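You operate a simulated robot arm through the tools that you are given. There is no shell and no other tool. Be economical: measure what you need, move in short steps, check, and stop when the job is done.

You are at the controls of a simulated robot arm. One attempt, no reset.

JOB
Finish the green valve's seat test and sort it by the display.
Fine: shut the blue air handle, wait for the result, vent to zero, then free the clamp; PASS to the green tray, LEAK to the red.

The check looks at the end state, three seconds after you hand in, the way a careful person would. Anything else that was tipped, shoved, dropped, spilled or broken makes it a failure.

ROBOT AND FRAMES
A 6-joint arm with a fingered hand on a trunk, on a base that drives. Base frame: it is fixed to the floor where the robot stands at the start and does not move with it; the origin is under the middle of the robot, x ahead of it, y to its left, z up. Units: mm, degrees, N and s.
With the tool pointing down near the work surface it reaches from about 240 to 560 mm from the robot's upright axis, wherever it stands. Its first joint turns from -166.0 to 166.0 degrees. Places, roughly: black latch [500, -400, 900]; blue air handle [500, 100, 800]; gland lever [700, -200, 900]; green pass tray [500, 200, 800]; lapping knob [500, -900, 800]; red inlet handle [500, -200, 800]; red leak tray [500, 300, 800]; red wheel [600, -200, 900]; seat display [700, 400, 800]; seat gauge [700, -100, 800]; test holder [600, 100, 800]; yellow clamp [600, 0, 900]; yellow vent button [500, -100, 800]. Payload 3.1 kg.
Tool frame: the origin (TCP) lies between the finger pads and is the grasp point; the fingertips stand 22 mm ahead of it; z points along the fingers, y is the line along which they close. The gripper opens to 132 mm. The gripper's body begins 60 mm behind the TCP. The gripper is a hand of 4 fingers: y runs from the thumb to the fingers, the wrist lies at [0, 0, -218] in the tool frame.
Orientation is that of the tool frame in the base frame, as a unit quaternion [w, x, y, z]. With the fingers straight down and closing along the base's y, the tool's x points along the base's -x, its y along +y and its z along -z.

CONTROLS
- The arm moves only by the tool apply_moves. Its argument "targets" is a list that holds one entry, the list of rows, each a list of 6 numbers: the shift along the tool's x, y, z in units of 250 mm (1.0 is 250 mm), then the turn, a rotation vector about the tool's x, y, z in units of 60 degrees (1.0 is 60 degrees). In form: [[[dx, dy, dz, rx, ry, rz], ...]]. A call has 1 to 20 rows; each row is the pose to reach, as a shift and turn from the pose commanded when the call began, along the tool's axes at that moment. A call with a number of a shift or a turn outside -1 to 1 is refused whole. Each row takes 0.2 s and may step no farther than 50 mm and 8.6 degrees from the row before; otherwise, the whole call is refused. A pose out of reach is approached as far as the arm can. The call stops where the force on the tool passes 90 N (or 10 N more than at its start, if that is more) or the arm is blocked; 0.2 s more then pass. In this call time passes only in rows, and 0.2 s behind the last. It gives the time, the measured TCP pose, the force on the tool (base axes), the opening and the grip force at its end, in the units of the frame above (readings bear some noise), with the torque about the TCP (base axes, N m) and any sound that the robot's microphone picked up, and new pictures: "show" is both (left out), scene, wrist or none.
- Cameras (640 x 400 px; columns grow to the right, rows downward): "scene" is now at [13.6, 133.3, 1589.3]; the picture's right is [-0.17, -0.99, 0.00], its down [-0.80, 0.13, -0.59] and it looks along [0.58, -0.10, -0.81] (base axes); focal length 254 px, centre (320, 200). "wrist" rides on the gripper at [53, -53, -84] in the tool frame; the picture's right is [0.71, 0.71, 0.00], its down [-0.53, 0.53, -0.67] and it looks along [-0.47, 0.47, 0.74] (tool axes); focal length 247 px, centre (320, 200). There is no depth. A picture from a camera that has moved, and an enlarged one, comes with that camera's place and axes in the base frame and with its lens.
- raise_lower(by): slides the trunk up (or, below 0, down) by that many mm; the arm and the scene camera ride with it, the base frame stays. It gives what a move gives, with no picture.
- steer(legs): drives the robot by 1 to 6 legs, each [ahead, left, turn to the left] in mm, mm and degrees, along the robot's own axes; the way and the turn of a leg run together, so that a leg with both is an arc; at most 1500 mm and 180 degrees a leg. The arm and the cameras ride along, it lands a little off, and it stops where it bumps. It gives what a move gives, and a new picture of the scene camera.
- finger_targets(finger1, finger2, finger3, thumb_bend): sets how far each is bent, from 0 (flat) to 1 (curled in); at 0.3 the hand is open as for a grip, at 0.7 the pads meet at the TCP. One left out holds its place. A second passes; each finger stops where it meets its share of the squeeze, and holds until it gets a number again. It is the only way to open and close the hand. It gives what a move gives, with no picture; readings hold the bend of each and the force on the fingers (four entries, about 0 where the hand has none), thumb and palm.
- pan_tilt(pan, tilt): turns the head with the scene camera to pan (to the left, within 155 degrees either way) and tilt (down, from -29 to 69), counted from straight ahead of the robot. It gives what a move gives, and a new picture of the scene camera.
- enlarge(camera, box): a new picture of the part [left, top, right, bottom] of that camera's present view, enlarged. It takes no simulated time.
- sign_off(): hands the job in; it is judged then, once.

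Work in short steps. Places have to be worked out from the pictures, the camera data and where the tool is seen: move nearer, look again, correct. Check each grasp and each placing, and mend what went wrong. You have 120 turns and 260 pictures in all, those below and enlarged ones among them. Open the gripper and draw the arm clear of the work before you hand the job in, unless the task says otherwise; then end with one line.

The tools are called after "Request:" as name(argument=value, ...) on one line, values as JSON. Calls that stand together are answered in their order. apply_moves: Moves the arm, as the interface text tells. Its arguments: {"type":"object","properties":{"targets":{"type":"array","items":{"type":"array","items":{"type":"array","items":{"type":"number"}}}},"show":{"type":"string","enum":["both","scene","wrist","none"]}},"required":["targets"]} The other tools are called the same way: raise_lower (by) slides the trunk up or down; finger_targets (finger1, finger2, finger3, thumb_bend) moves the fingers one by one; steer (legs) drives the base; pan_tilt (pan, tilt) turns the head that bears the scene camera; enlarge (camera, box) takes an enlarged picture of a part of a camera's view; sign_off () hands the job in.

At the start:

```text
time: 0.0
eef_pos: [373.4, -3.8, 1116.1]
ee_rot: [0.0, 0.0, 1.0, 0.0]
ft_force: [-0.1, -0.6, 0.1]
moment: [-0.01, 0.02, -0.03]
opening: 131.8
grasp_force: 0.0
shape: jaw
bend: [0.3, 0.3, 0.3, 0.3]
finger forces: [0.0, 0.0, 0.0, 0.0, 0.0, 0.0]
trunk travel left (down, up): [-275.0, 111.0]
robot x, y, heading: [2.2, 1.3, 0.0]
head pan, tilt: [-9.6, 54.0]
```

scene: 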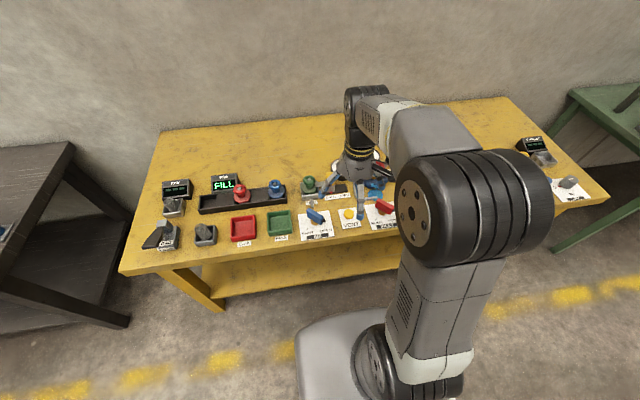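
wrist: 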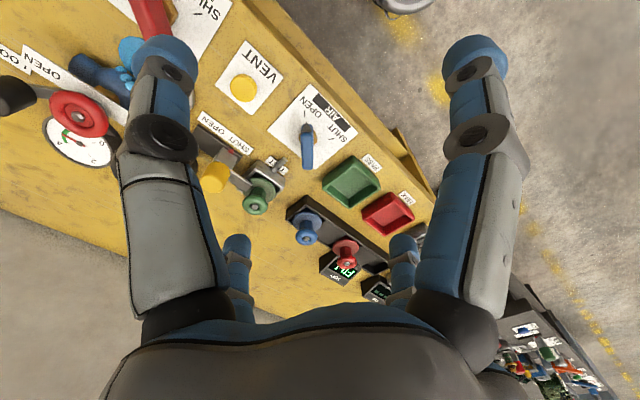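

The display seems to read "FILL"; I look closer at both views to locate the parts.

Request:
enlarge(camera="scene", box=[140, 150, 300, 250])

Request:
enlarge(camera="scene", box=[260, 150, 420, 250])

Request:
enlarge(camera="wrist", box=[180, 30, 420, 180])

Request:
enlarge(camera="wrist", box=[180, 110, 420, 260])

```text
4.00 times, centred on (220, 200) of scene
camera zoom: at [13.6, 133.3, 1589.3], right [-0.17, -0.99, 0.0], down [-0.8, 0.13, -0.59], along [0.58, -0.1, -0.81], focal length 1016 px, centre (720, 200)
```

zoom: 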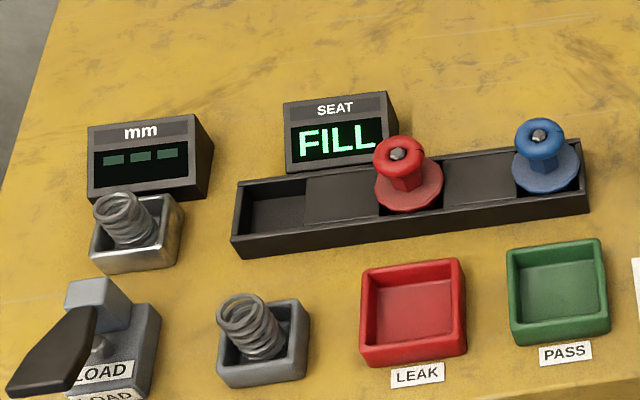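

```text
4.00 times, centred on (340, 200) of scene
camera zoom: at [13.6, 133.3, 1589.3], right [-0.17, -0.99, 0.0], down [-0.8, 0.13, -0.59], along [0.58, -0.1, -0.81], focal length 1016 px, centre (240, 200)
```

zoom: 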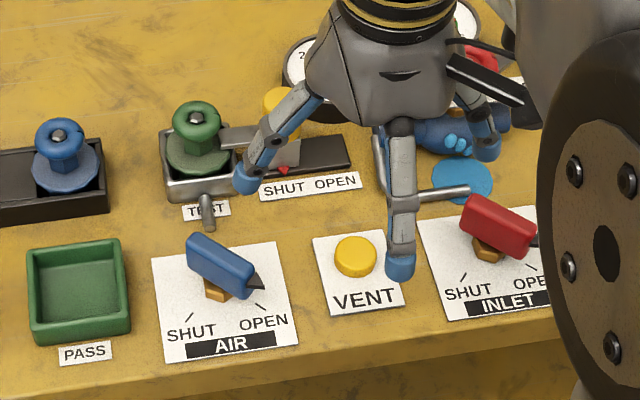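

```text
2.67 times, centred on (300, 105) of wrist
camera zoom: at [318.9, -57.7, 1199.1], right [-0.71, 0.71, 0.0], down [0.53, 0.53, 0.67], along [0.47, 0.47, -0.74], focal length 659 px, centre (373, 453)
```

zoom: 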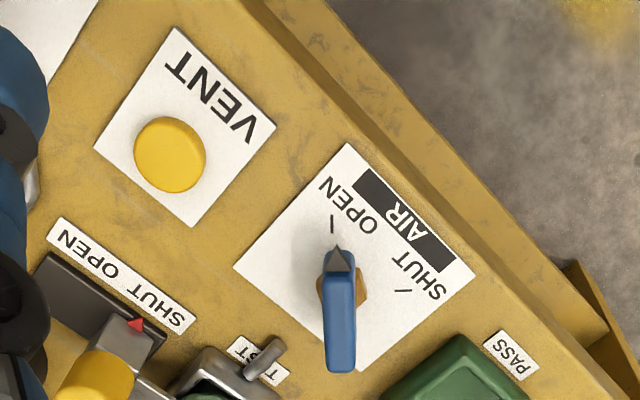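

```text
2.67 times, centred on (300, 185) of wrist
camera zoom: at [318.9, -57.7, 1199.1], right [-0.71, 0.71, 0.0], down [0.53, 0.53, 0.67], along [0.47, 0.47, -0.74], focal length 659 px, centre (373, 240)
```

zoom: 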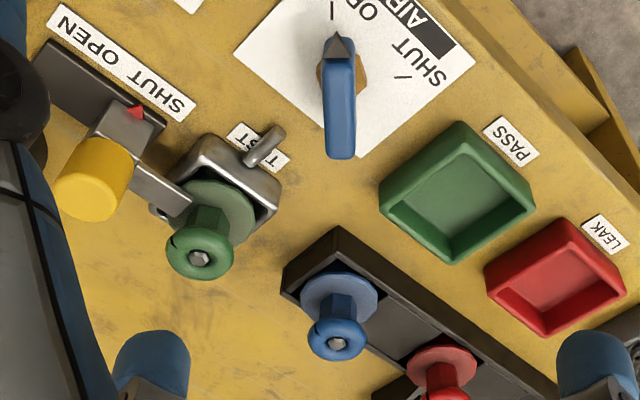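

Display says FILL, the air handle stands at OPEN (pointer near-right), the clamp at SHUT. I estimate the air pivot near (487, 76, 795); I go hover above it at z 1000 and look again.

Request:
apply_moves(targets=[[[-0.114, 0.08, 0.116, 0, 0, 0], [-0.227, 0.16, 0.232, 0, 0, 0], [-0.341, 0.24, 0.348, 0, 0, 0], [-0.454, 0.319, 0.464, 0, 0, 0]]])

Request:
enlarge(camera="scene", box=[260, 130, 420, 230])

```text
time: 1.0
eef_pos: [487.0, 77.6, 998.9]
ee_rot: [0.0, 0.0, 1.0, 0.0]
ft_force: [-0.5, -0.5, -0.6]
moment: [0.01, -0.04, -0.01]
opening: 131.9
grasp_force: 0.1
shape: jaw
bend: [0.3, 0.3, 0.3, 0.3]
finger forces: [0.1, 0.0, 0.0, 0.0, 0.0, 0.0]
trunk travel left (down, up): [-275.0, 111.0]
robot x, y, heading: [1.6, 2.7, 0.1]
head pan, tilt: [-9.6, 54.0]
camera scene: at [15.0, 133.9, 1589.2], right [-0.17, -0.99, 0.0], down [-0.8, 0.13, -0.59], along [0.58, -0.1, -0.81], focal length 254 px, centre (320, 200)
camera wrist: at [433.6, 23.1, 1082.6], right [-0.71, 0.71, 0.0], down [0.53, 0.53, 0.67], along [0.47, 0.47, -0.74], focal length 247 px, centre (320, 200)
```

scene: 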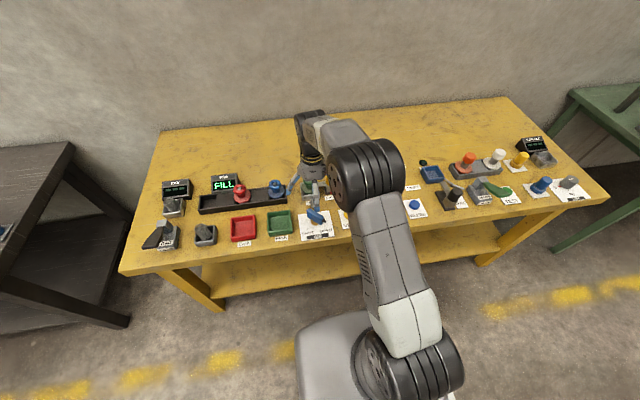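
wrist: 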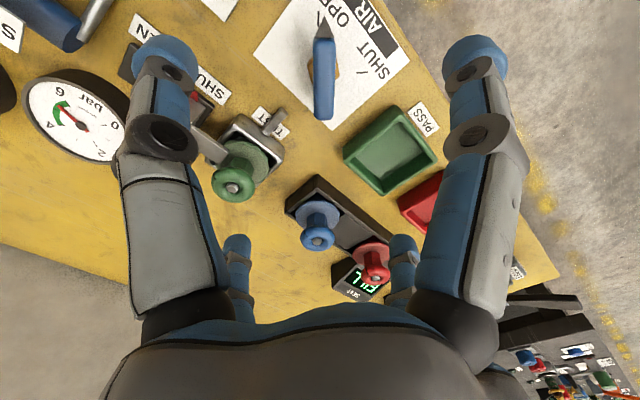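

```text
4.00 times, centred on (340, 180) of scene
camera zoom: at [15.0, 133.9, 1589.2], right [-0.17, -0.99, 0.0], down [-0.8, 0.13, -0.59], along [0.58, -0.1, -0.81], focal length 1016 px, centre (240, 280)
```

zoom: 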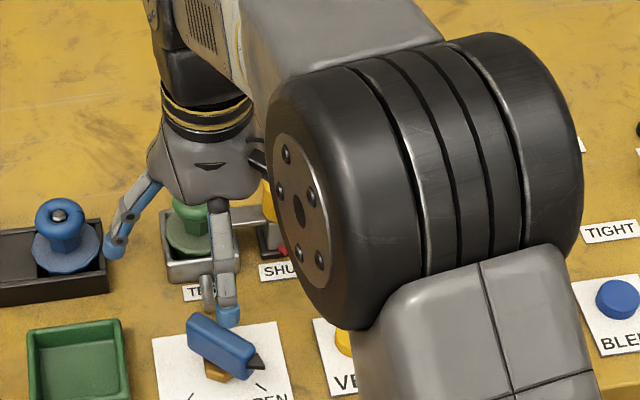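

Let me zoom on the gauge and the handle from the wrist.

Request:
enlarge(camera="wrist", box=[20, 60, 148, 180])

Request:
enlarge(camera="wrist", box=[200, 0, 440, 150])

```text
3.33 times, centred on (84, 120) of wrist
camera zoom: at [433.6, 23.1, 1082.6], right [-0.71, 0.71, 0.0], down [0.53, 0.53, 0.67], along [0.47, 0.47, -0.74], focal length 823 px, centre (1107, 467)
```

zoom: 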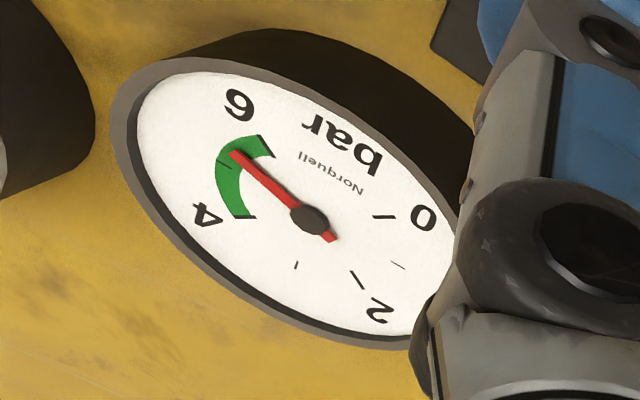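

```text
2.67 times, centred on (320, 75) of wrist
camera zoom: at [433.6, 23.1, 1082.6], right [-0.71, 0.71, 0.0], down [0.53, 0.53, 0.67], along [0.47, 0.47, -0.74], focal length 659 px, centre (320, 533)
```

zoom: 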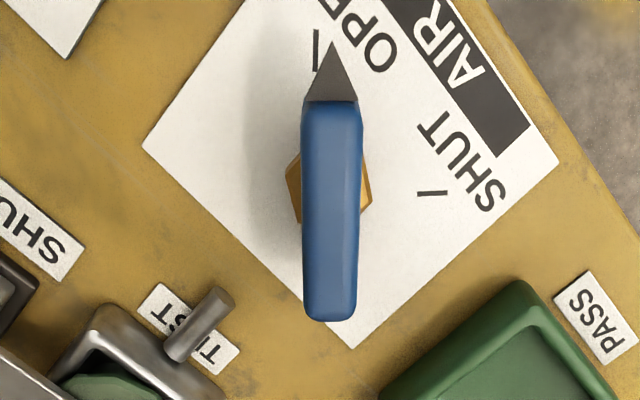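

Pressure is in the green (about 5 bar). Table ≈ z 806, blue bar ≈ z 830–850, pivot ≈ (480, 74); SHUT needs a 90° clockwise turn. I'll push the pointer end with the closed fingertips; first close the hand and look.

Request:
finger_targets(finger1=0.7, finger2=0.7, finger3=0.7, thumb_bend=0.7)

Request:
apply_moves(targets=[[[-0.006, -0.13, 0.1, 0, 0, 0], [-0.012, -0.26, 0.2, 0, 0, 0]]])

```text
time: 2.0
eef_pos: [486.4, 75.7, 999.5]
ee_rot: [0.0, 0.0, 1.0, 0.0]
ft_force: [-1.2, 0.4, -0.1]
moment: [0.01, 0.01, -0.03]
opening: 0.2
grasp_force: 0.0
shape: fingers
bend: [0.69, 0.69, 0.69, 0.69]
finger forces: [0.1, 0.1, 0.1, 0.0, 0.0, 0.1]
trunk travel left (down, up): [-275.0, 111.0]
robot x, y, heading: [-1.5, 1.9, 0.3]
head pan, tilt: [-9.6, 54.0]
```

```text
time: 2.6
eef_pos: [488.1, 9.4, 948.1]
ee_rot: [0.0, 0.001, 1.0, 0.0]
ft_force: [-0.2, -0.6, -0.1]
moment: [0.01, 0.03, -0.03]
opening: 0.0
grasp_force: 0.1
shape: fingers
bend: [0.69, 0.69, 0.69, 0.69]
finger forces: [0.1, 0.0, 0.0, 0.0, 0.0, 0.0]
trunk travel left (down, up): [-275.0, 111.0]
robot x, y, heading: [0.8, -0.9, -0.2]
head pan, tilt: [-9.6, 54.0]
camera scene: at [14.0, 132.8, 1589.3], right [-0.17, -0.99, 0.0], down [-0.8, 0.13, -0.59], along [0.58, -0.1, -0.81], focal length 254 px, centre (320, 200)
camera wrist: at [435.1, -43.1, 1032.6], right [-0.71, 0.71, 0.0], down [0.53, 0.53, 0.67], along [0.47, 0.47, -0.74], focal length 247 px, centre (320, 200)
```

scene: 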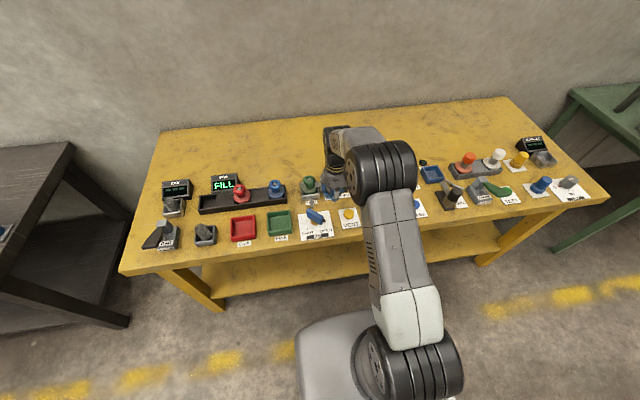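
wrist: 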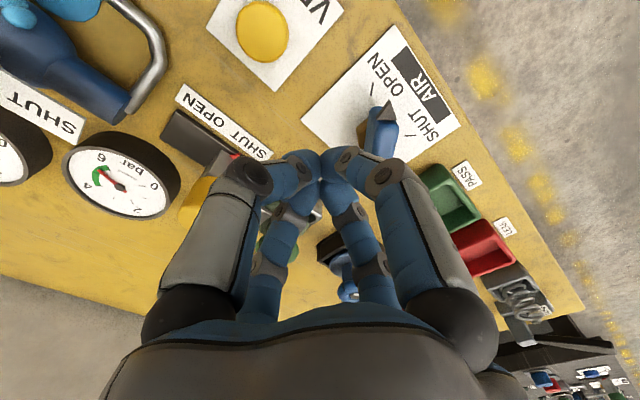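

The closed tips are clear of the vent and the bar. Going down beside the bar at (489, 9), to TCP z ≈ 852.

Request:
apply_moves(targets=[[[0, 0, 0.19, 0, 0, 0], [0, 0, 0.384, 0, 0, 0]]])

Request:
enlarge(camera="scene", box=[260, 170, 388, 250])

```text
time: 3.2
eef_pos: [489.5, 10.8, 853.8]
ee_rot: [0.0, 0.001, 1.0, 0.001]
ft_force: [-0.3, -0.1, -0.3]
moment: [0.02, -0.01, 0.01]
opening: 0.0
grasp_force: 0.0
shape: fingers
bend: [0.69, 0.69, 0.69, 0.69]
finger forces: [0.0, 0.0, 0.0, 0.1, 0.1, 0.1]
trunk travel left (down, up): [-275.0, 111.0]
robot x, y, heading: [-3.4, -0.0, -0.1]
head pan, tilt: [-9.6, 54.0]
camera scene: at [14.1, 133.5, 1589.2], right [-0.17, -0.99, 0.0], down [-0.8, 0.13, -0.59], along [0.58, -0.1, -0.81], focal length 254 px, centre (320, 200)
camera wrist: at [435.8, -42.3, 937.2], right [-0.71, 0.71, 0.0], down [0.53, 0.53, 0.67], along [0.47, 0.47, -0.74], focal length 247 px, centre (320, 200)
```

scene: 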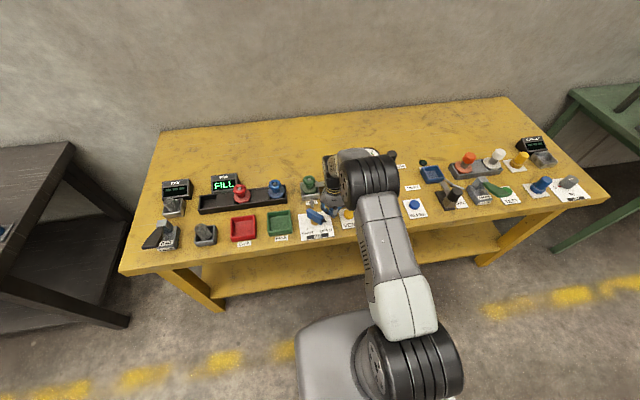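
wrist: 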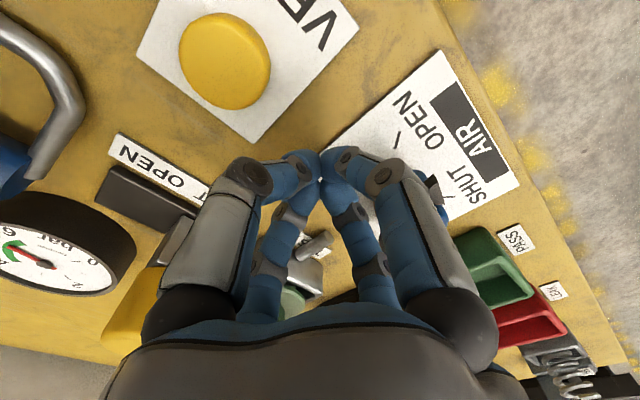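

```text
5.00 times, centred on (324, 210) of scene
camera zoom: at [14.1, 133.5, 1589.2], right [-0.17, -0.99, 0.0], down [-0.8, 0.13, -0.59], along [0.58, -0.1, -0.81], focal length 1270 px, centre (300, 150)
```

zoom: 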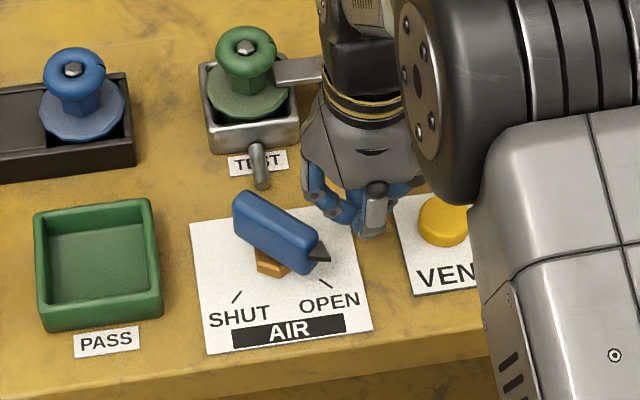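

Tips are beside the bar's right side. Now sweep an arc around the pivot to bring the pointer to SHUT.

Request:
apply_moves(targets=[[[0, 0, 0.035, 0, 0, 0], [0.007, 0.05, 0.035, 0, 0, 0], [0.058, 0.074, 0.035, 0, 0, 0], [0.114, 0.09, 0.035, 0, 0, 0], [0.165, 0.126, 0.035, 0, 0, 0], [0.201, 0.177, 0.035, 0, 0, 0], [0.215, 0.222, 0.035, 0, 0, 0], [0.218, 0.259, 0.035, 0, 0, 0]]])

Request:
enlarge(camera="scene", box=[260, 170, 388, 250])

```text
time: 5.0
eef_pos: [431.0, 69.8, 845.7]
ee_rot: [-0.002, 0.002, 1.0, 0.001]
ft_force: [-13.4, -27.7, 10.2]
moment: [0.49, -0.54, -0.94]
opening: 0.1
grasp_force: 15.4
shape: fingers
bend: [0.69, 0.68, 0.7, 0.69]
finger forces: [0.0, 0.0, 30.8, 0.0, 0.0, 0.0]
trunk travel left (down, up): [-275.0, 111.0]
robot x, y, heading: [-0.1, -1.7, -0.1]
head pan, tilt: [-9.6, 54.0]
camera scene: at [9.7, 127.3, 1589.9], right [-0.17, -0.99, 0.0], down [-0.8, 0.14, -0.59], along [0.58, -0.1, -0.81], focal length 254 px, centre (320, 200)
camera wrist: at [377.2, 16.3, 929.3], right [-0.7, 0.71, 0.0], down [0.53, 0.52, 0.67], along [0.47, 0.47, -0.74], focal length 247 px, centre (320, 200)
```

scene: 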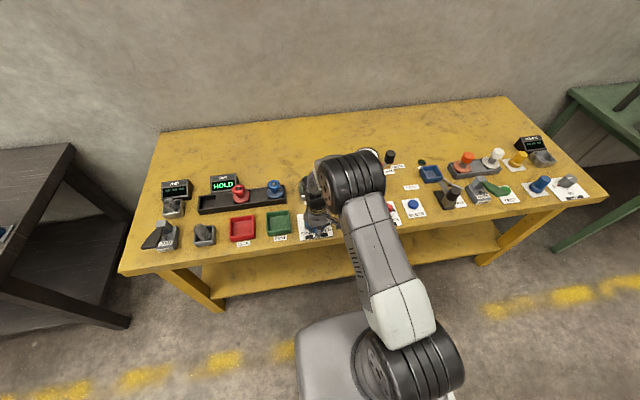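
wrist: 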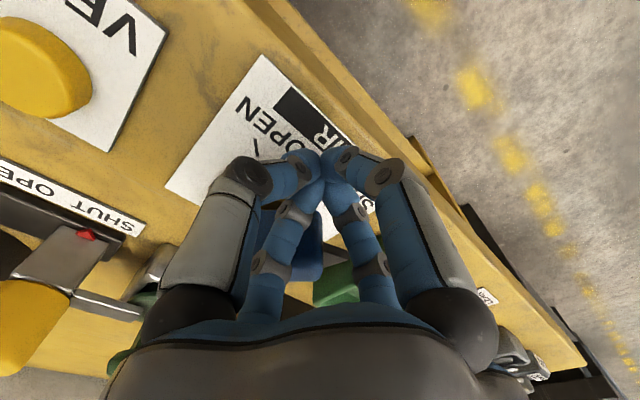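

```text
5.00 times, centred on (324, 210) of scene
camera zoom: at [9.7, 127.3, 1589.9], right [-0.17, -0.99, 0.0], down [-0.8, 0.14, -0.59], along [0.58, -0.1, -0.81], focal length 1270 px, centre (300, 150)
```

zoom: 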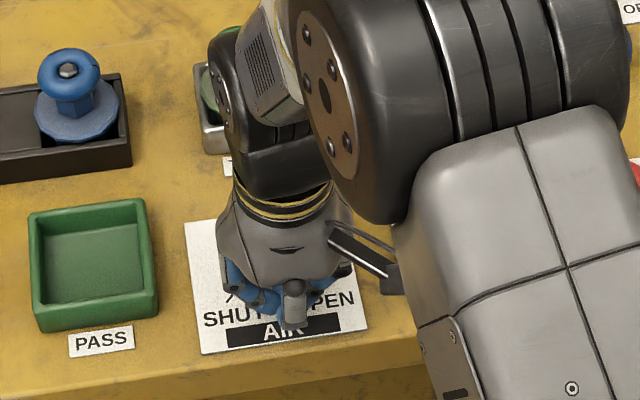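

Display now reads HOLD and the handle seems at its stop. Back away gently, rise, and check the handle while waiting for the result.

Request:
apply_moves(targets=[[[0.02, -0.08, 0, 0, 0, 0], [0.02, -0.1, -0.18, 0, 0, 0], [0.02, -0.2, -0.36, 0, 0, 0], [0.02, -0.3, -0.52, 0, 0, 0]]])

Request:
enlarge(camera="scene", box=[200, 170, 360, 250])

Request:
enlarge(camera="wrist", box=[60, 0, 460, 250])

```text
refused: row 3 steps farther than a row can; nothing moved
```

```text
4.00 times, centred on (280, 210) of scene
camera zoom: at [9.7, 127.3, 1589.9], right [-0.17, -0.99, 0.0], down [-0.8, 0.14, -0.59], along [0.58, -0.1, -0.81], focal length 1016 px, centre (480, 160)
```

zoom: 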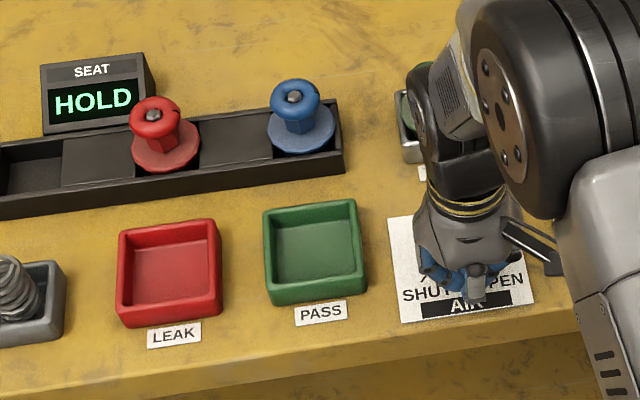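

```text
1.60 times, centred on (260, 125) of wrist
camera zoom: at [377.2, 16.3, 929.3], right [-0.7, 0.71, 0.0], down [0.53, 0.52, 0.67], along [0.47, 0.47, -0.74], focal length 395 px, centre (416, 320)
```

zoom: 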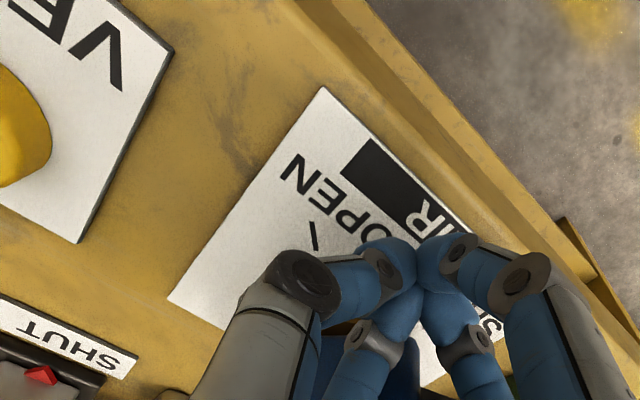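

Same retreat with smaller steps.

Request:
apply_moves(targets=[[[0.02, -0.08, 0, 0, 0, 0], [0.02, -0.1, -0.15, 0, 0, 0], [0.02, -0.2, -0.3, 0, 0, 0], [0.02, -0.28, -0.46, 0, 0, 0]]])

Request:
enlarge(camera="scene", box=[200, 170, 360, 250])

Request:
enlarge(camera="wrist", box=[60, 0, 460, 250])

```text
time: 6.0
eef_pos: [428.8, 4.6, 962.0]
ee_rot: [0.0, 0.0, 1.0, 0.0]
ft_force: [-1.0, -0.4, -0.1]
moment: [-0.01, 0.05, -0.01]
opening: 0.0
grasp_force: 0.1
shape: fingers
bend: [0.69, 0.69, 0.69, 0.69]
finger forces: [0.1, 0.1, 0.0, 0.0, 0.0, 0.1]
trunk travel left (down, up): [-275.0, 111.0]
robot x, y, heading: [-4.3, -1.8, 0.4]
head pan, tilt: [-9.6, 54.0]
camera scene: at [12.5, 132.8, 1589.3], right [-0.17, -0.99, 0.0], down [-0.8, 0.13, -0.59], along [0.58, -0.1, -0.81], focal length 254 px, centre (320, 200)
camera wrist: at [375.4, -49.0, 1044.7], right [-0.71, 0.71, 0.0], down [0.53, 0.53, 0.67], along [0.47, 0.47, -0.74], focal length 247 px, centre (320, 200)
```

scene: 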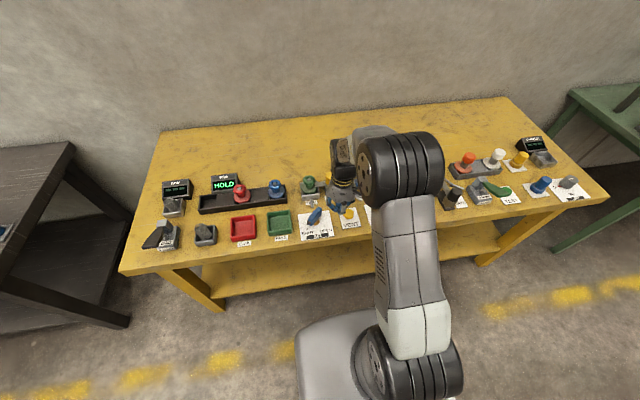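
wrist: 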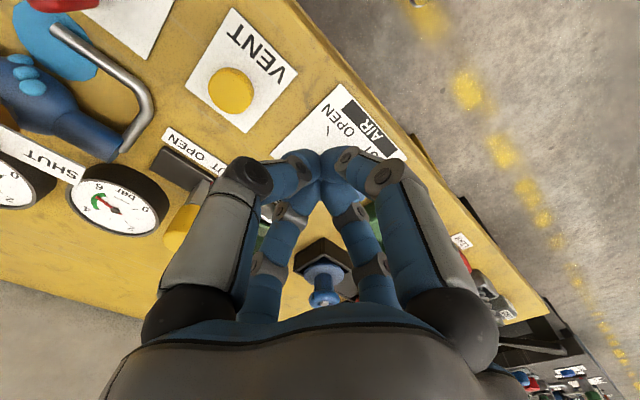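

```text
4.00 times, centred on (280, 210) of scene
camera zoom: at [12.5, 132.8, 1589.3], right [-0.17, -0.99, 0.0], down [-0.8, 0.13, -0.59], along [0.58, -0.1, -0.81], focal length 1016 px, centre (480, 160)
```

zoom: 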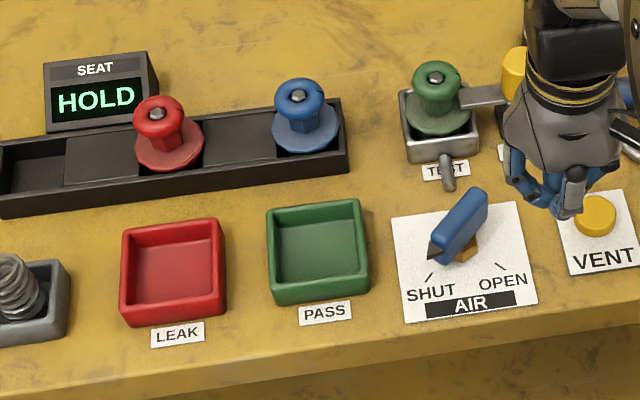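

```text
1.60 times, centred on (260, 125) of wrist
camera zoom: at [375.4, -49.0, 1044.7], right [-0.71, 0.71, 0.0], down [0.53, 0.53, 0.67], along [0.47, 0.47, -0.74], focal length 395 px, centre (416, 320)
```

zoom: 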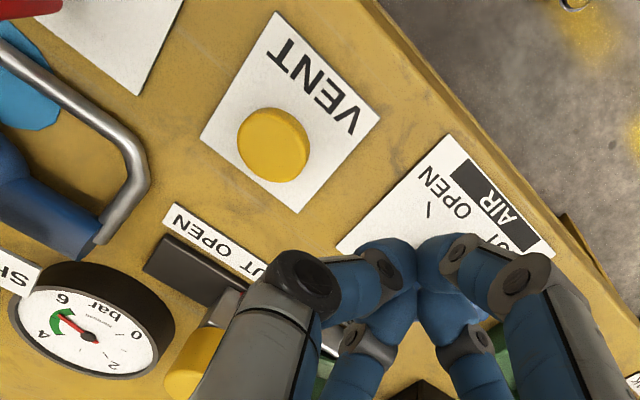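

Handle stands at SHUT. The vent button lies near (481, −52); I move above it while the test runs.

Request:
apply_moves(targets=[[[-0.1, -0.113, 0, 0, 0, 0], [-0.209, -0.226, 0, 0, 0, 0], [-0.209, -0.226, 0.1, 0, 0, 0], [-0.209, -0.226, 0.1, 0, 0, 0], [-0.209, -0.226, 0.1, 0, 0, 0], [-0.209, -0.226, 0.1, 0, 0, 0], [-0.209, -0.226, 0.1, 0, 0, 0], [-0.209, -0.226, 0.1, 0, 0, 0], [-0.209, -0.226, 0.1, 0, 0, 0], [-0.209, -0.226, 0.1, 0, 0, 0], [-0.209, -0.226, 0.1, 0, 0, 0], [-0.209, -0.226, 0.1, 0, 0, 0], [-0.209, -0.226, 0.1, 0, 0, 0], [-0.209, -0.226, 0.1, 0, 0, 0], [-0.209, -0.226, 0.1, 0, 0, 0], [-0.209, -0.226, 0.1, 0, 0, 0]]])

Request:
enlarge(camera="scene", box=[200, 160, 360, 260])

```text
time: 9.4
eef_pos: [482.4, -50.4, 934.3]
ee_rot: [0.001, 0.0, 1.0, 0.0]
ft_force: [0.3, 0.9, 0.0]
moment: [0.02, -0.03, -0.01]
opening: 0.1
grasp_force: 0.0
shape: fingers
bend: [0.69, 0.69, 0.69, 0.69]
finger forces: [0.0, 0.0, 0.0, 0.0, 0.0, 0.1]
trunk travel left (down, up): [-275.0, 111.0]
robot x, y, heading: [1.0, 0.8, 0.2]
head pan, tilt: [-9.6, 54.0]
camera scene: at [13.6, 133.3, 1589.3], right [-0.17, -0.99, 0.0], down [-0.8, 0.13, -0.59], along [0.58, -0.1, -0.81], focal length 254 px, centre (320, 200)
camera wrist: at [428.2, -105.2, 1018.1], right [-0.71, 0.71, 0.0], down [0.53, 0.53, 0.67], along [0.47, 0.47, -0.74], focal length 247 px, centre (320, 200)
```

scene: 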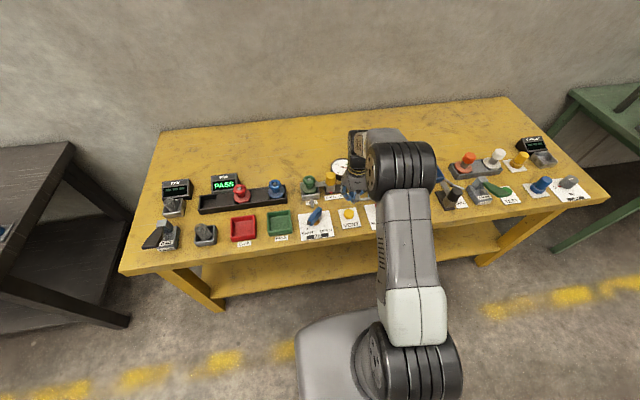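
wrist: 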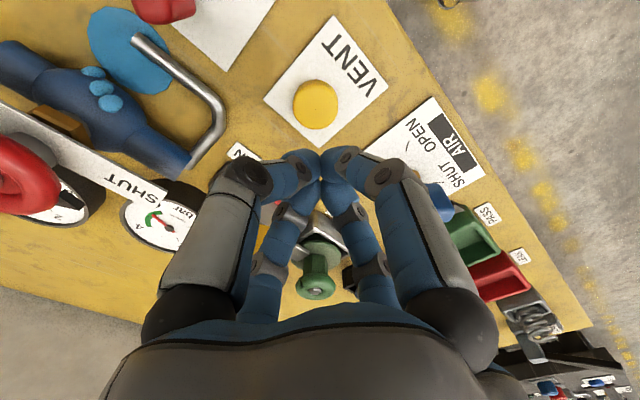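

```text
4.00 times, centred on (280, 210) of scene
camera zoom: at [13.6, 133.3, 1589.3], right [-0.17, -0.99, 0.0], down [-0.8, 0.13, -0.59], along [0.58, -0.1, -0.81], focal length 1016 px, centre (480, 160)
```

zoom: 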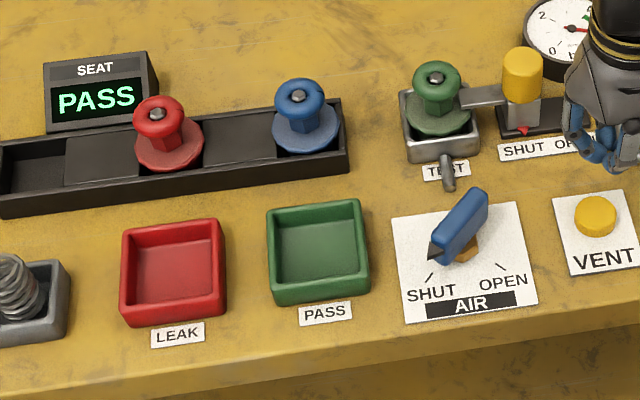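

PASS. Now press the vent: down over the button, pressing slowly to about z 838.

Request:
apply_moves(targets=[[[0, -0.008, 0.16, 0, 0, 0], [0, -0.014, 0.31, 0, 0, 0], [0, -0.014, 0.334, 0, 0, 0], [0, -0.014, 0.35, 0, 0, 0], [0, -0.014, 0.366, 0, 0, 0]]])

Request:
enlarge(camera="scene", box=[300, 150, 396, 250])

Request:
enlarge(camera="wrist", box=[0, 80, 320, 280])

```text
time: 10.6
eef_pos: [481.6, -54.7, 843.8]
ee_rot: [0.0, 0.0, 1.0, 0.0]
ft_force: [0.1, -0.1, -0.4]
moment: [-0.01, 0.02, -0.02]
opening: 0.0
grasp_force: 0.0
shape: fingers
bend: [0.69, 0.69, 0.69, 0.69]
finger forces: [0.1, 0.0, 0.0, 0.0, 0.0, 0.0]
trunk travel left (down, up): [-275.0, 111.0]
robot x, y, heading: [3.3, -0.6, -0.3]
head pan, tilt: [-9.6, 54.0]
camera scene: at [13.6, 133.3, 1589.3], right [-0.17, -0.99, 0.0], down [-0.8, 0.13, -0.59], along [0.58, -0.1, -0.81], focal length 254 px, centre (320, 200)
camera wrist: at [428.0, -108.2, 926.9], right [-0.71, 0.71, 0.0], down [0.53, 0.53, 0.67], along [0.47, 0.47, -0.74], focal length 247 px, centre (320, 200)
```

scene: 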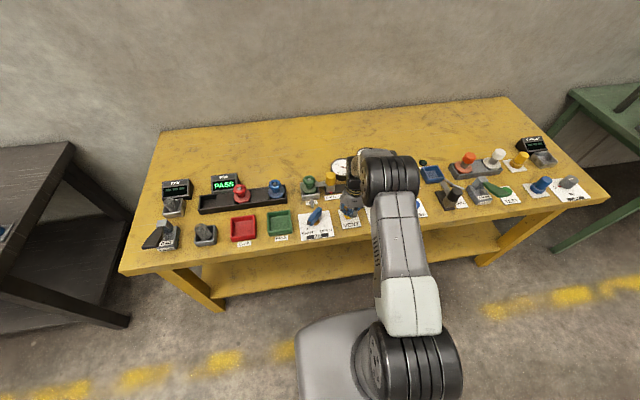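
wrist: 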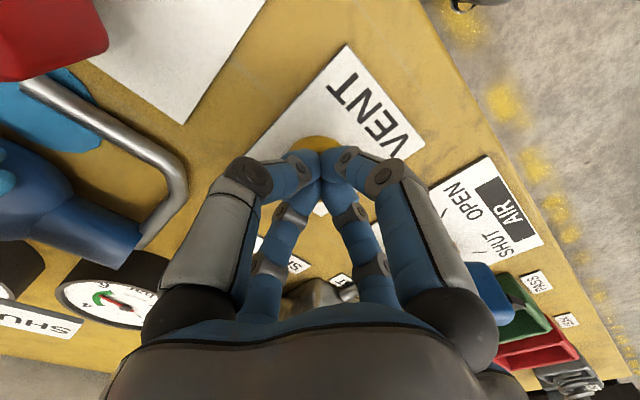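

```text
4.00 times, centred on (348, 200) of scene
camera zoom: at [13.6, 133.3, 1589.3], right [-0.17, -0.99, 0.0], down [-0.8, 0.13, -0.59], along [0.58, -0.1, -0.81], focal length 1016 px, centre (208, 200)
```

zoom: 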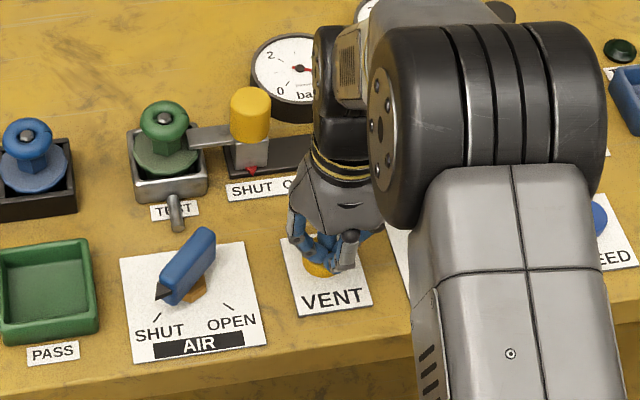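

```text
2.00 times, centred on (160, 180) of wrist
camera zoom: at [428.0, -108.2, 926.9], right [-0.71, 0.71, 0.0], down [0.53, 0.53, 0.67], along [0.47, 0.47, -0.74], focal length 494 px, centre (640, 240)
```

zoom: 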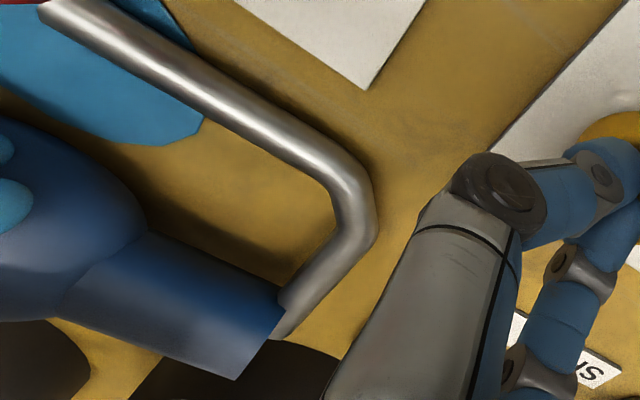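

No contact yet, the tips are centred over the button. Continue down in 3 mm steps.

Request:
apply_moves(targets=[[[0, 0, 0.012, 0, 0, 0], [0, 0, 0.024, 0, 0, 0], [0, 0, 0.036, 0, 0, 0]]])

```text
time: 11.4
eef_pos: [482.3, -54.8, 834.6]
ee_rot: [0.001, 0.0, 1.0, 0.0]
ft_force: [-0.3, -0.2, 3.6]
moment: [0.02, 0.04, 0.0]
opening: 0.3
grasp_force: 3.0
shape: fingers
bend: [0.69, 0.69, 0.69, 0.69]
finger forces: [3.0, 3.2, 0.1, 0.0, 0.0, 0.0]
trunk travel left (down, up): [-275.0, 111.0]
robot x, y, heading: [-0.3, -0.1, 0.0]
head pan, tilt: [-9.6, 54.0]
heard: click
camera scene: at [12.9, 133.4, 1589.3], right [-0.17, -0.99, 0.0], down [-0.8, 0.13, -0.59], along [0.58, -0.1, -0.81], focal length 254 px, centre (320, 200)
camera wrist: at [428.0, -108.1, 918.2], right [-0.71, 0.71, 0.0], down [0.53, 0.53, 0.67], along [0.47, 0.47, -0.74], focal length 247 px, centre (320, 200)
```

scene: 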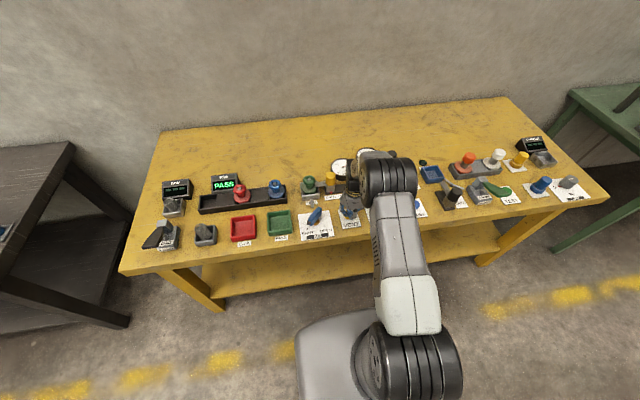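
wrist: 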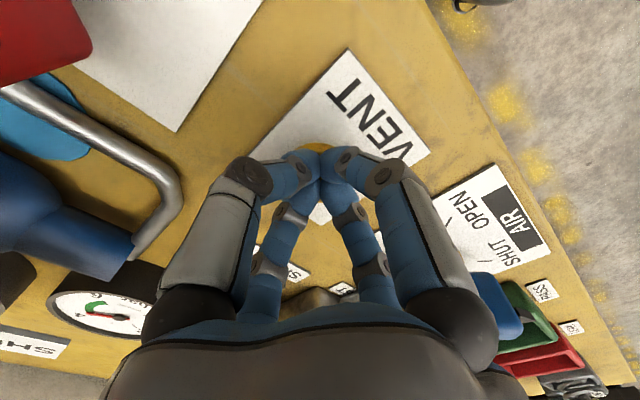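

A click, and the gauge needle is beginning to move. Hold a bit firmer while it vents.

Request:
apply_moves(targets=[[[0, 0, 0.006, 0, 0, 0], [0, 0, 0.006, 0, 0, 0], [0, 0, 0.006, 0, 0, 0], [0, 0, 0.006, 0, 0, 0], [0, 0, 0.006, 0, 0, 0], [0, 0, 0.006, 0, 0, 0], [0, 0, 0.006, 0, 0, 0], [0, 0, 0.006, 0, 0, 0], [0, 0, 0.006, 0, 0, 0], [0, 0, 0.006, 0, 0, 0], [0, 0, 0.006, 0, 0, 0], [0, 0, 0.006, 0, 0, 0], [0, 0, 0.006, 0, 0, 0], [0, 0, 0.006, 0, 0, 0], [0, 0, 0.006, 0, 0, 0]]], show="none")

Request:
enlarge(camera="wrist", box=[30, 220, 190, 360])

Request:
enlarge(camera="scene", box=[310, 140, 390, 190])

```text
time: 14.6
eef_pos: [481.7, -54.0, 832.9]
ee_rot: [0.0, 0.0, 1.0, 0.0]
ft_force: [1.6, -0.5, 13.0]
moment: [0.02, -0.05, 0.01]
opening: 0.0
grasp_force: 9.6
shape: fingers
bend: [0.69, 0.69, 0.69, 0.7]
finger forces: [5.0, 5.3, 4.7, 0.0, 4.6, 0.0]
trunk travel left (down, up): [-275.0, 111.0]
robot x, y, heading: [4.3, 0.3, -0.2]
head pan, tilt: [-9.6, 54.0]
```

```text
2.86 times, centred on (110, 290) of wrist
camera zoom: at [427.8, -107.9, 916.9], right [-0.71, 0.71, 0.0], down [0.53, 0.53, 0.67], along [0.47, 0.47, -0.74], focal length 706 px, centre (920, -57)
```

zoom: 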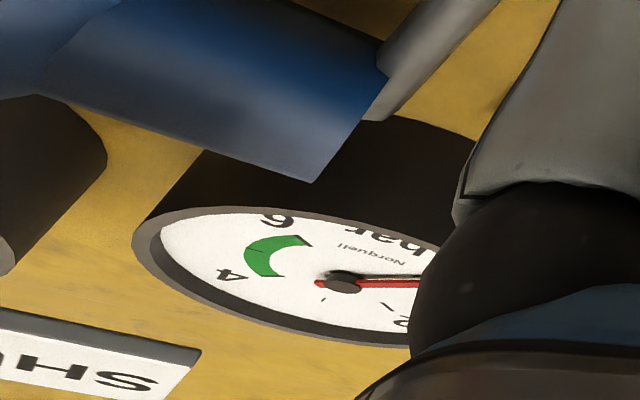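

```text
8.00 times, centred on (350, 165) of scene
camera zoom: at [12.4, 133.3, 1589.3], right [-0.17, -0.99, 0.0], down [-0.8, 0.13, -0.59], along [0.58, -0.1, -0.81], focal length 2032 px, centre (80, 480)
```

zoom: 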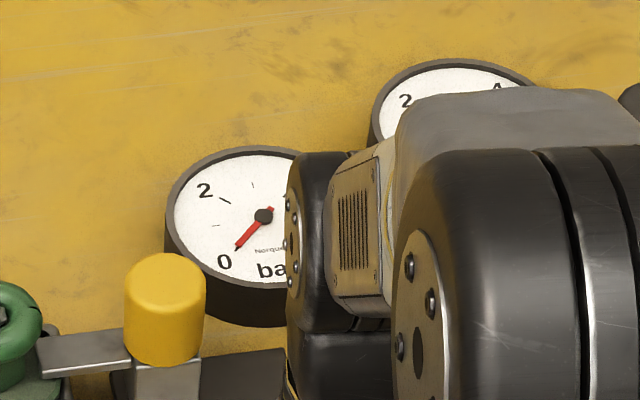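

Gauge is practically at 0. Hold a little longer for certainty, then rise.

Request:
apply_moves(targets=[[[0, 0, 0, 0, 0, 0], [0, 0, 0, 0, 0, 0], [0, 0, 0, 0, 0, 0], [0, 0, 0, 0, 0, 0], [0, 0, 0, 0, 0, 0], [0, 0, 0, 0, 0, 0], [0, 0, -0.1, 0, 0, 0], [0, 0, -0.28, 0, 0, 0], [0, 0, -0.46, 0, 0, 0], [0, 0, -0.64, 0, 0, 0], [0.1, -0.1, -0.76, 0, 0, 0], [0.2, -0.2, -0.8, 0, 0, 0], [0.3, -0.3, -0.8, 0, 0, 0]]])

Request:
enlarge(camera="scene", box=[290, 140, 370, 240])

Request:
enlarge(camera="scene", box=[310, 140, 390, 190])

```text
time: 17.4
eef_pos: [406.7, -130.9, 1032.6]
ee_rot: [0.001, 0.0, 1.0, 0.0]
ft_force: [-0.2, -0.1, 0.2]
moment: [0.01, -0.04, 0.0]
opening: 0.2
grasp_force: 0.0
shape: fingers
bend: [0.69, 0.69, 0.69, 0.69]
finger forces: [0.1, 0.0, 0.0, 0.1, 0.0, 0.1]
trunk travel left (down, up): [-275.0, 111.0]
robot x, y, heading: [1.6, 1.5, -0.1]
head pan, tilt: [-9.6, 54.0]
camera scene: at [12.7, 132.5, 1589.3], right [-0.17, -0.99, 0.0], down [-0.8, 0.13, -0.59], along [0.58, -0.1, -0.81], focal length 254 px, centre (320, 200)
camera wrist: at [352.1, -184.6, 1116.3], right [-0.71, 0.71, 0.0], down [0.53, 0.53, 0.67], along [0.47, 0.47, -0.74], focal length 247 px, centre (320, 200)
```

scene: 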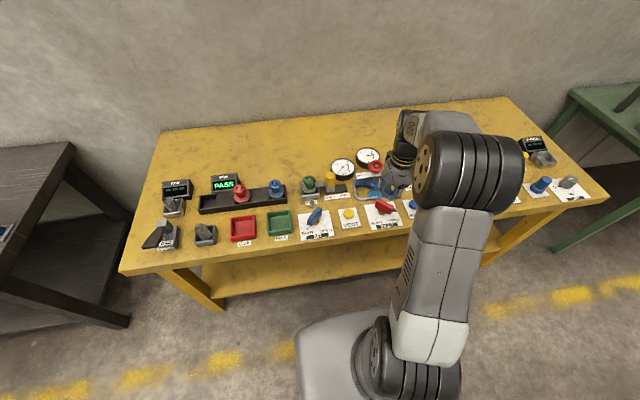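
wrist: 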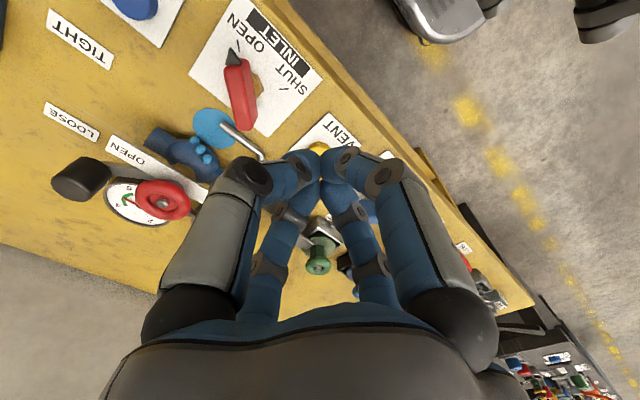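

```text
4.00 times, centred on (330, 190) of scene
camera zoom: at [12.7, 132.5, 1589.3], right [-0.17, -0.99, 0.0], down [-0.8, 0.13, -0.59], along [0.58, -0.1, -0.81], focal length 1016 px, centre (280, 240)
```

zoom: 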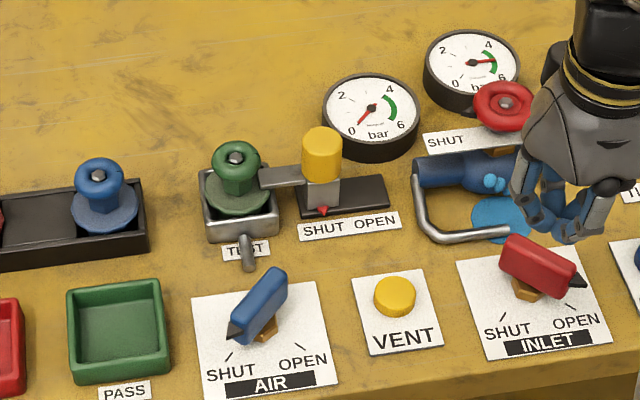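

```text
8.00 times, centred on (350, 165) of scene
camera zoom: at [12.7, 132.5, 1589.3], right [-0.17, -0.99, 0.0], down [-0.8, 0.13, -0.59], along [0.58, -0.1, -0.81], focal length 2032 px, centre (80, 480)
```

zoom: 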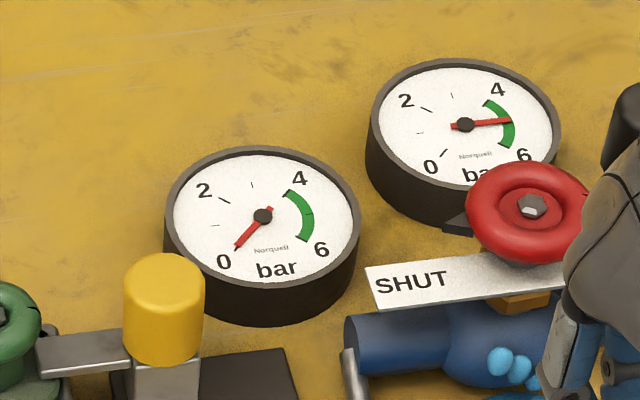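

Gauge reads 0. The yellow clamp knob is near (608, −8), top z ≈ 905 — beyond reach, so I drive 100 mm ahead with the arm high.

Request:
steer(legs=[[100, 0, 0]])

Request:
finger_targets(finger1=0.45, finger2=0.45, finger3=0.45, thumb_bend=0.45)

Request:
enlarge(camera="scene", box=[260, 120, 420, 220])

```text
time: 18.6
eef_pos: [506.6, -129.8, 1031.0]
ee_rot: [-0.001, -0.001, 1.0, 0.0]
ft_force: [0.0, -0.3, -0.4]
moment: [0.03, 0.02, -0.02]
opening: 0.0
grasp_force: 0.0
shape: fingers
bend: [0.69, 0.69, 0.69, 0.69]
finger forces: [0.0, 0.1, 0.0, 0.0, 0.0, 0.0]
trunk travel left (down, up): [-275.0, 111.0]
robot x, y, heading: [99.1, -0.8, -0.1]
head pan, tilt: [-9.6, 54.0]
camera scene: at [114.8, 133.4, 1589.2], right [-0.17, -0.99, 0.0], down [-0.8, 0.13, -0.59], along [0.58, -0.1, -0.81], focal length 254 px, centre (320, 200)
```

scene: 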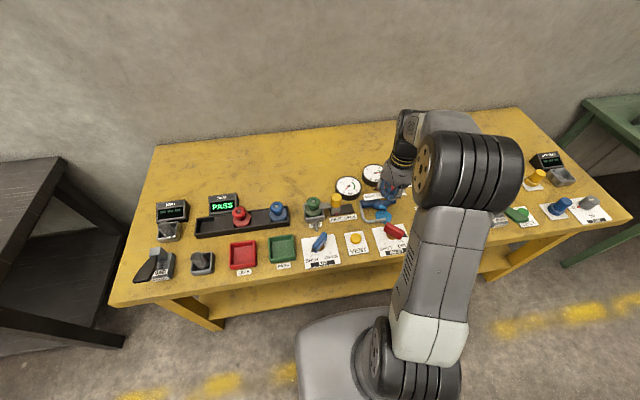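

```text
time: 19.6
eef_pos: [506.2, -130.2, 1032.7]
ee_rot: [0.0, -0.001, 1.0, 0.0]
ft_force: [-0.1, 0.0, 0.1]
moment: [0.02, 0.0, 0.01]
opening: 52.3
grasp_force: 0.0
shape: fingers
bend: [0.45, 0.45, 0.45, 0.45]
finger forces: [0.0, 0.0, 0.0, 0.1, 0.0, 0.1]
trunk travel left (down, up): [-275.0, 111.0]
robot x, y, heading: [99.3, 0.4, 0.2]
head pan, tilt: [-9.6, 54.0]
```

```text
4.00 times, centred on (340, 170) of scene
camera zoom: at [113.5, 133.3, 1589.3], right [-0.17, -0.99, 0.0], down [-0.8, 0.13, -0.59], along [0.58, -0.1, -0.81], focal length 1016 px, centre (240, 320)
```

zoom: 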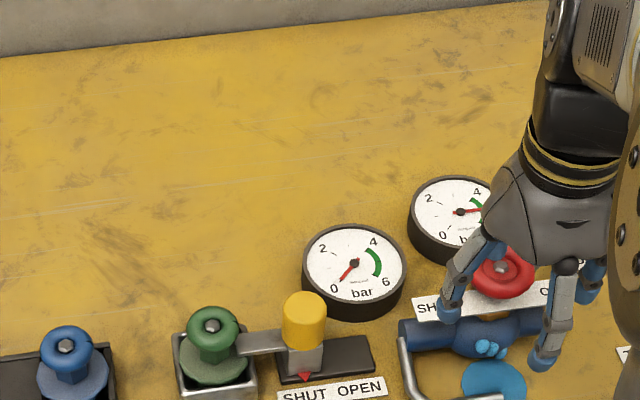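

Fingers pre-bent to a 52 mm opening. Move to hover over the knob near (615, −10, 985) to measure with the wrist camera.

Request:
apply_moves(targets=[[[-0.109, 0.12, 0.0, 0, 0, 0], [-0.218, 0.24, 0.03, 0, 0, 0], [-0.326, 0.36, 0.1, 0, 0, 0], [-0.435, 0.481, 0.19, 0, 0, 0]]])

Request:
enlarge(camera="scene", box=[270, 150, 398, 230])

```text
time: 20.6
eef_pos: [617.0, -8.3, 981.9]
ee_rot: [0.0, 0.0, 1.0, 0.0]
ft_force: [0.0, -0.3, 0.4]
moment: [0.0, 0.01, -0.01]
opening: 52.4
grasp_force: 0.0
shape: fingers
bend: [0.45, 0.45, 0.45, 0.45]
finger forces: [0.1, 0.0, 0.0, 0.0, 0.0, 0.0]
trunk travel left (down, up): [-275.0, 111.0]
robot x, y, heading: [100.9, 1.5, 0.3]
head pan, tilt: [-9.6, 54.0]
camera scene: at [114.6, 134.1, 1589.2], right [-0.17, -0.99, 0.0], down [-0.8, 0.13, -0.59], along [0.58, -0.1, -0.81], focal length 254 px, centre (320, 200)
camera wrist: at [562.9, -62.7, 1067.7], right [-0.71, 0.71, 0.0], down [0.53, 0.53, 0.67], along [0.47, 0.47, -0.74], focal length 247 px, centre (320, 200)
```

scene: 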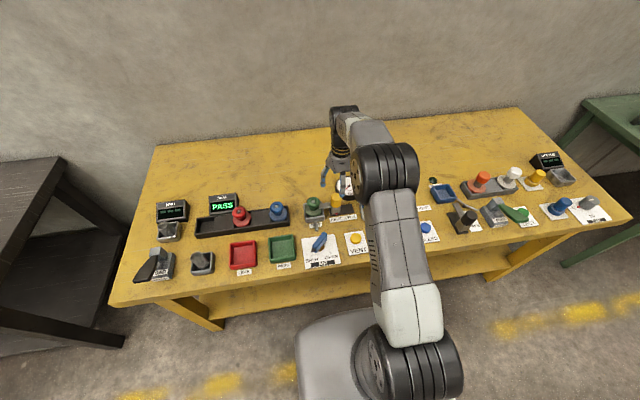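
wrist: 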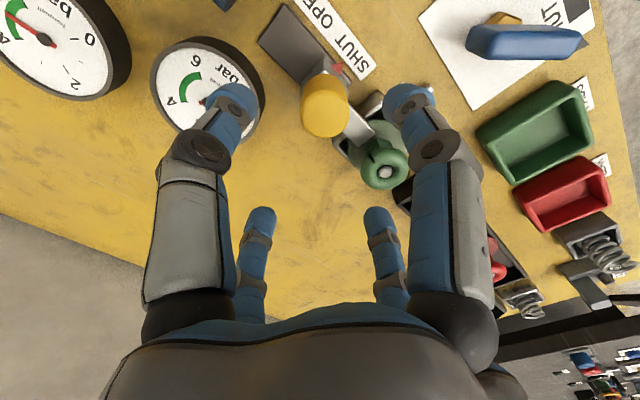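

```text
5.00 times, centred on (334, 190) of scene
camera zoom: at [114.6, 134.1, 1589.2], right [-0.17, -0.99, 0.0], down [-0.8, 0.13, -0.59], along [0.58, -0.1, -0.81], focal length 1270 px, centre (250, 250)
```

zoom: 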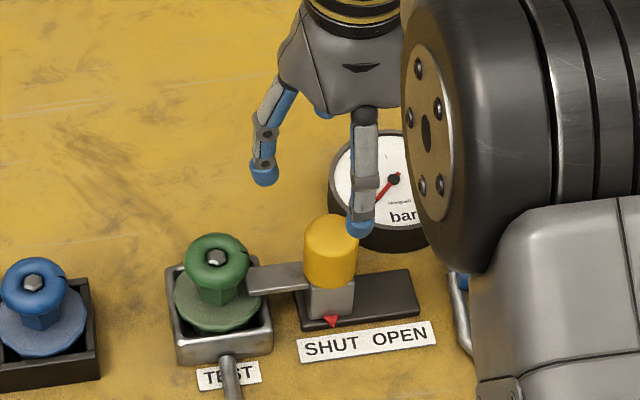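

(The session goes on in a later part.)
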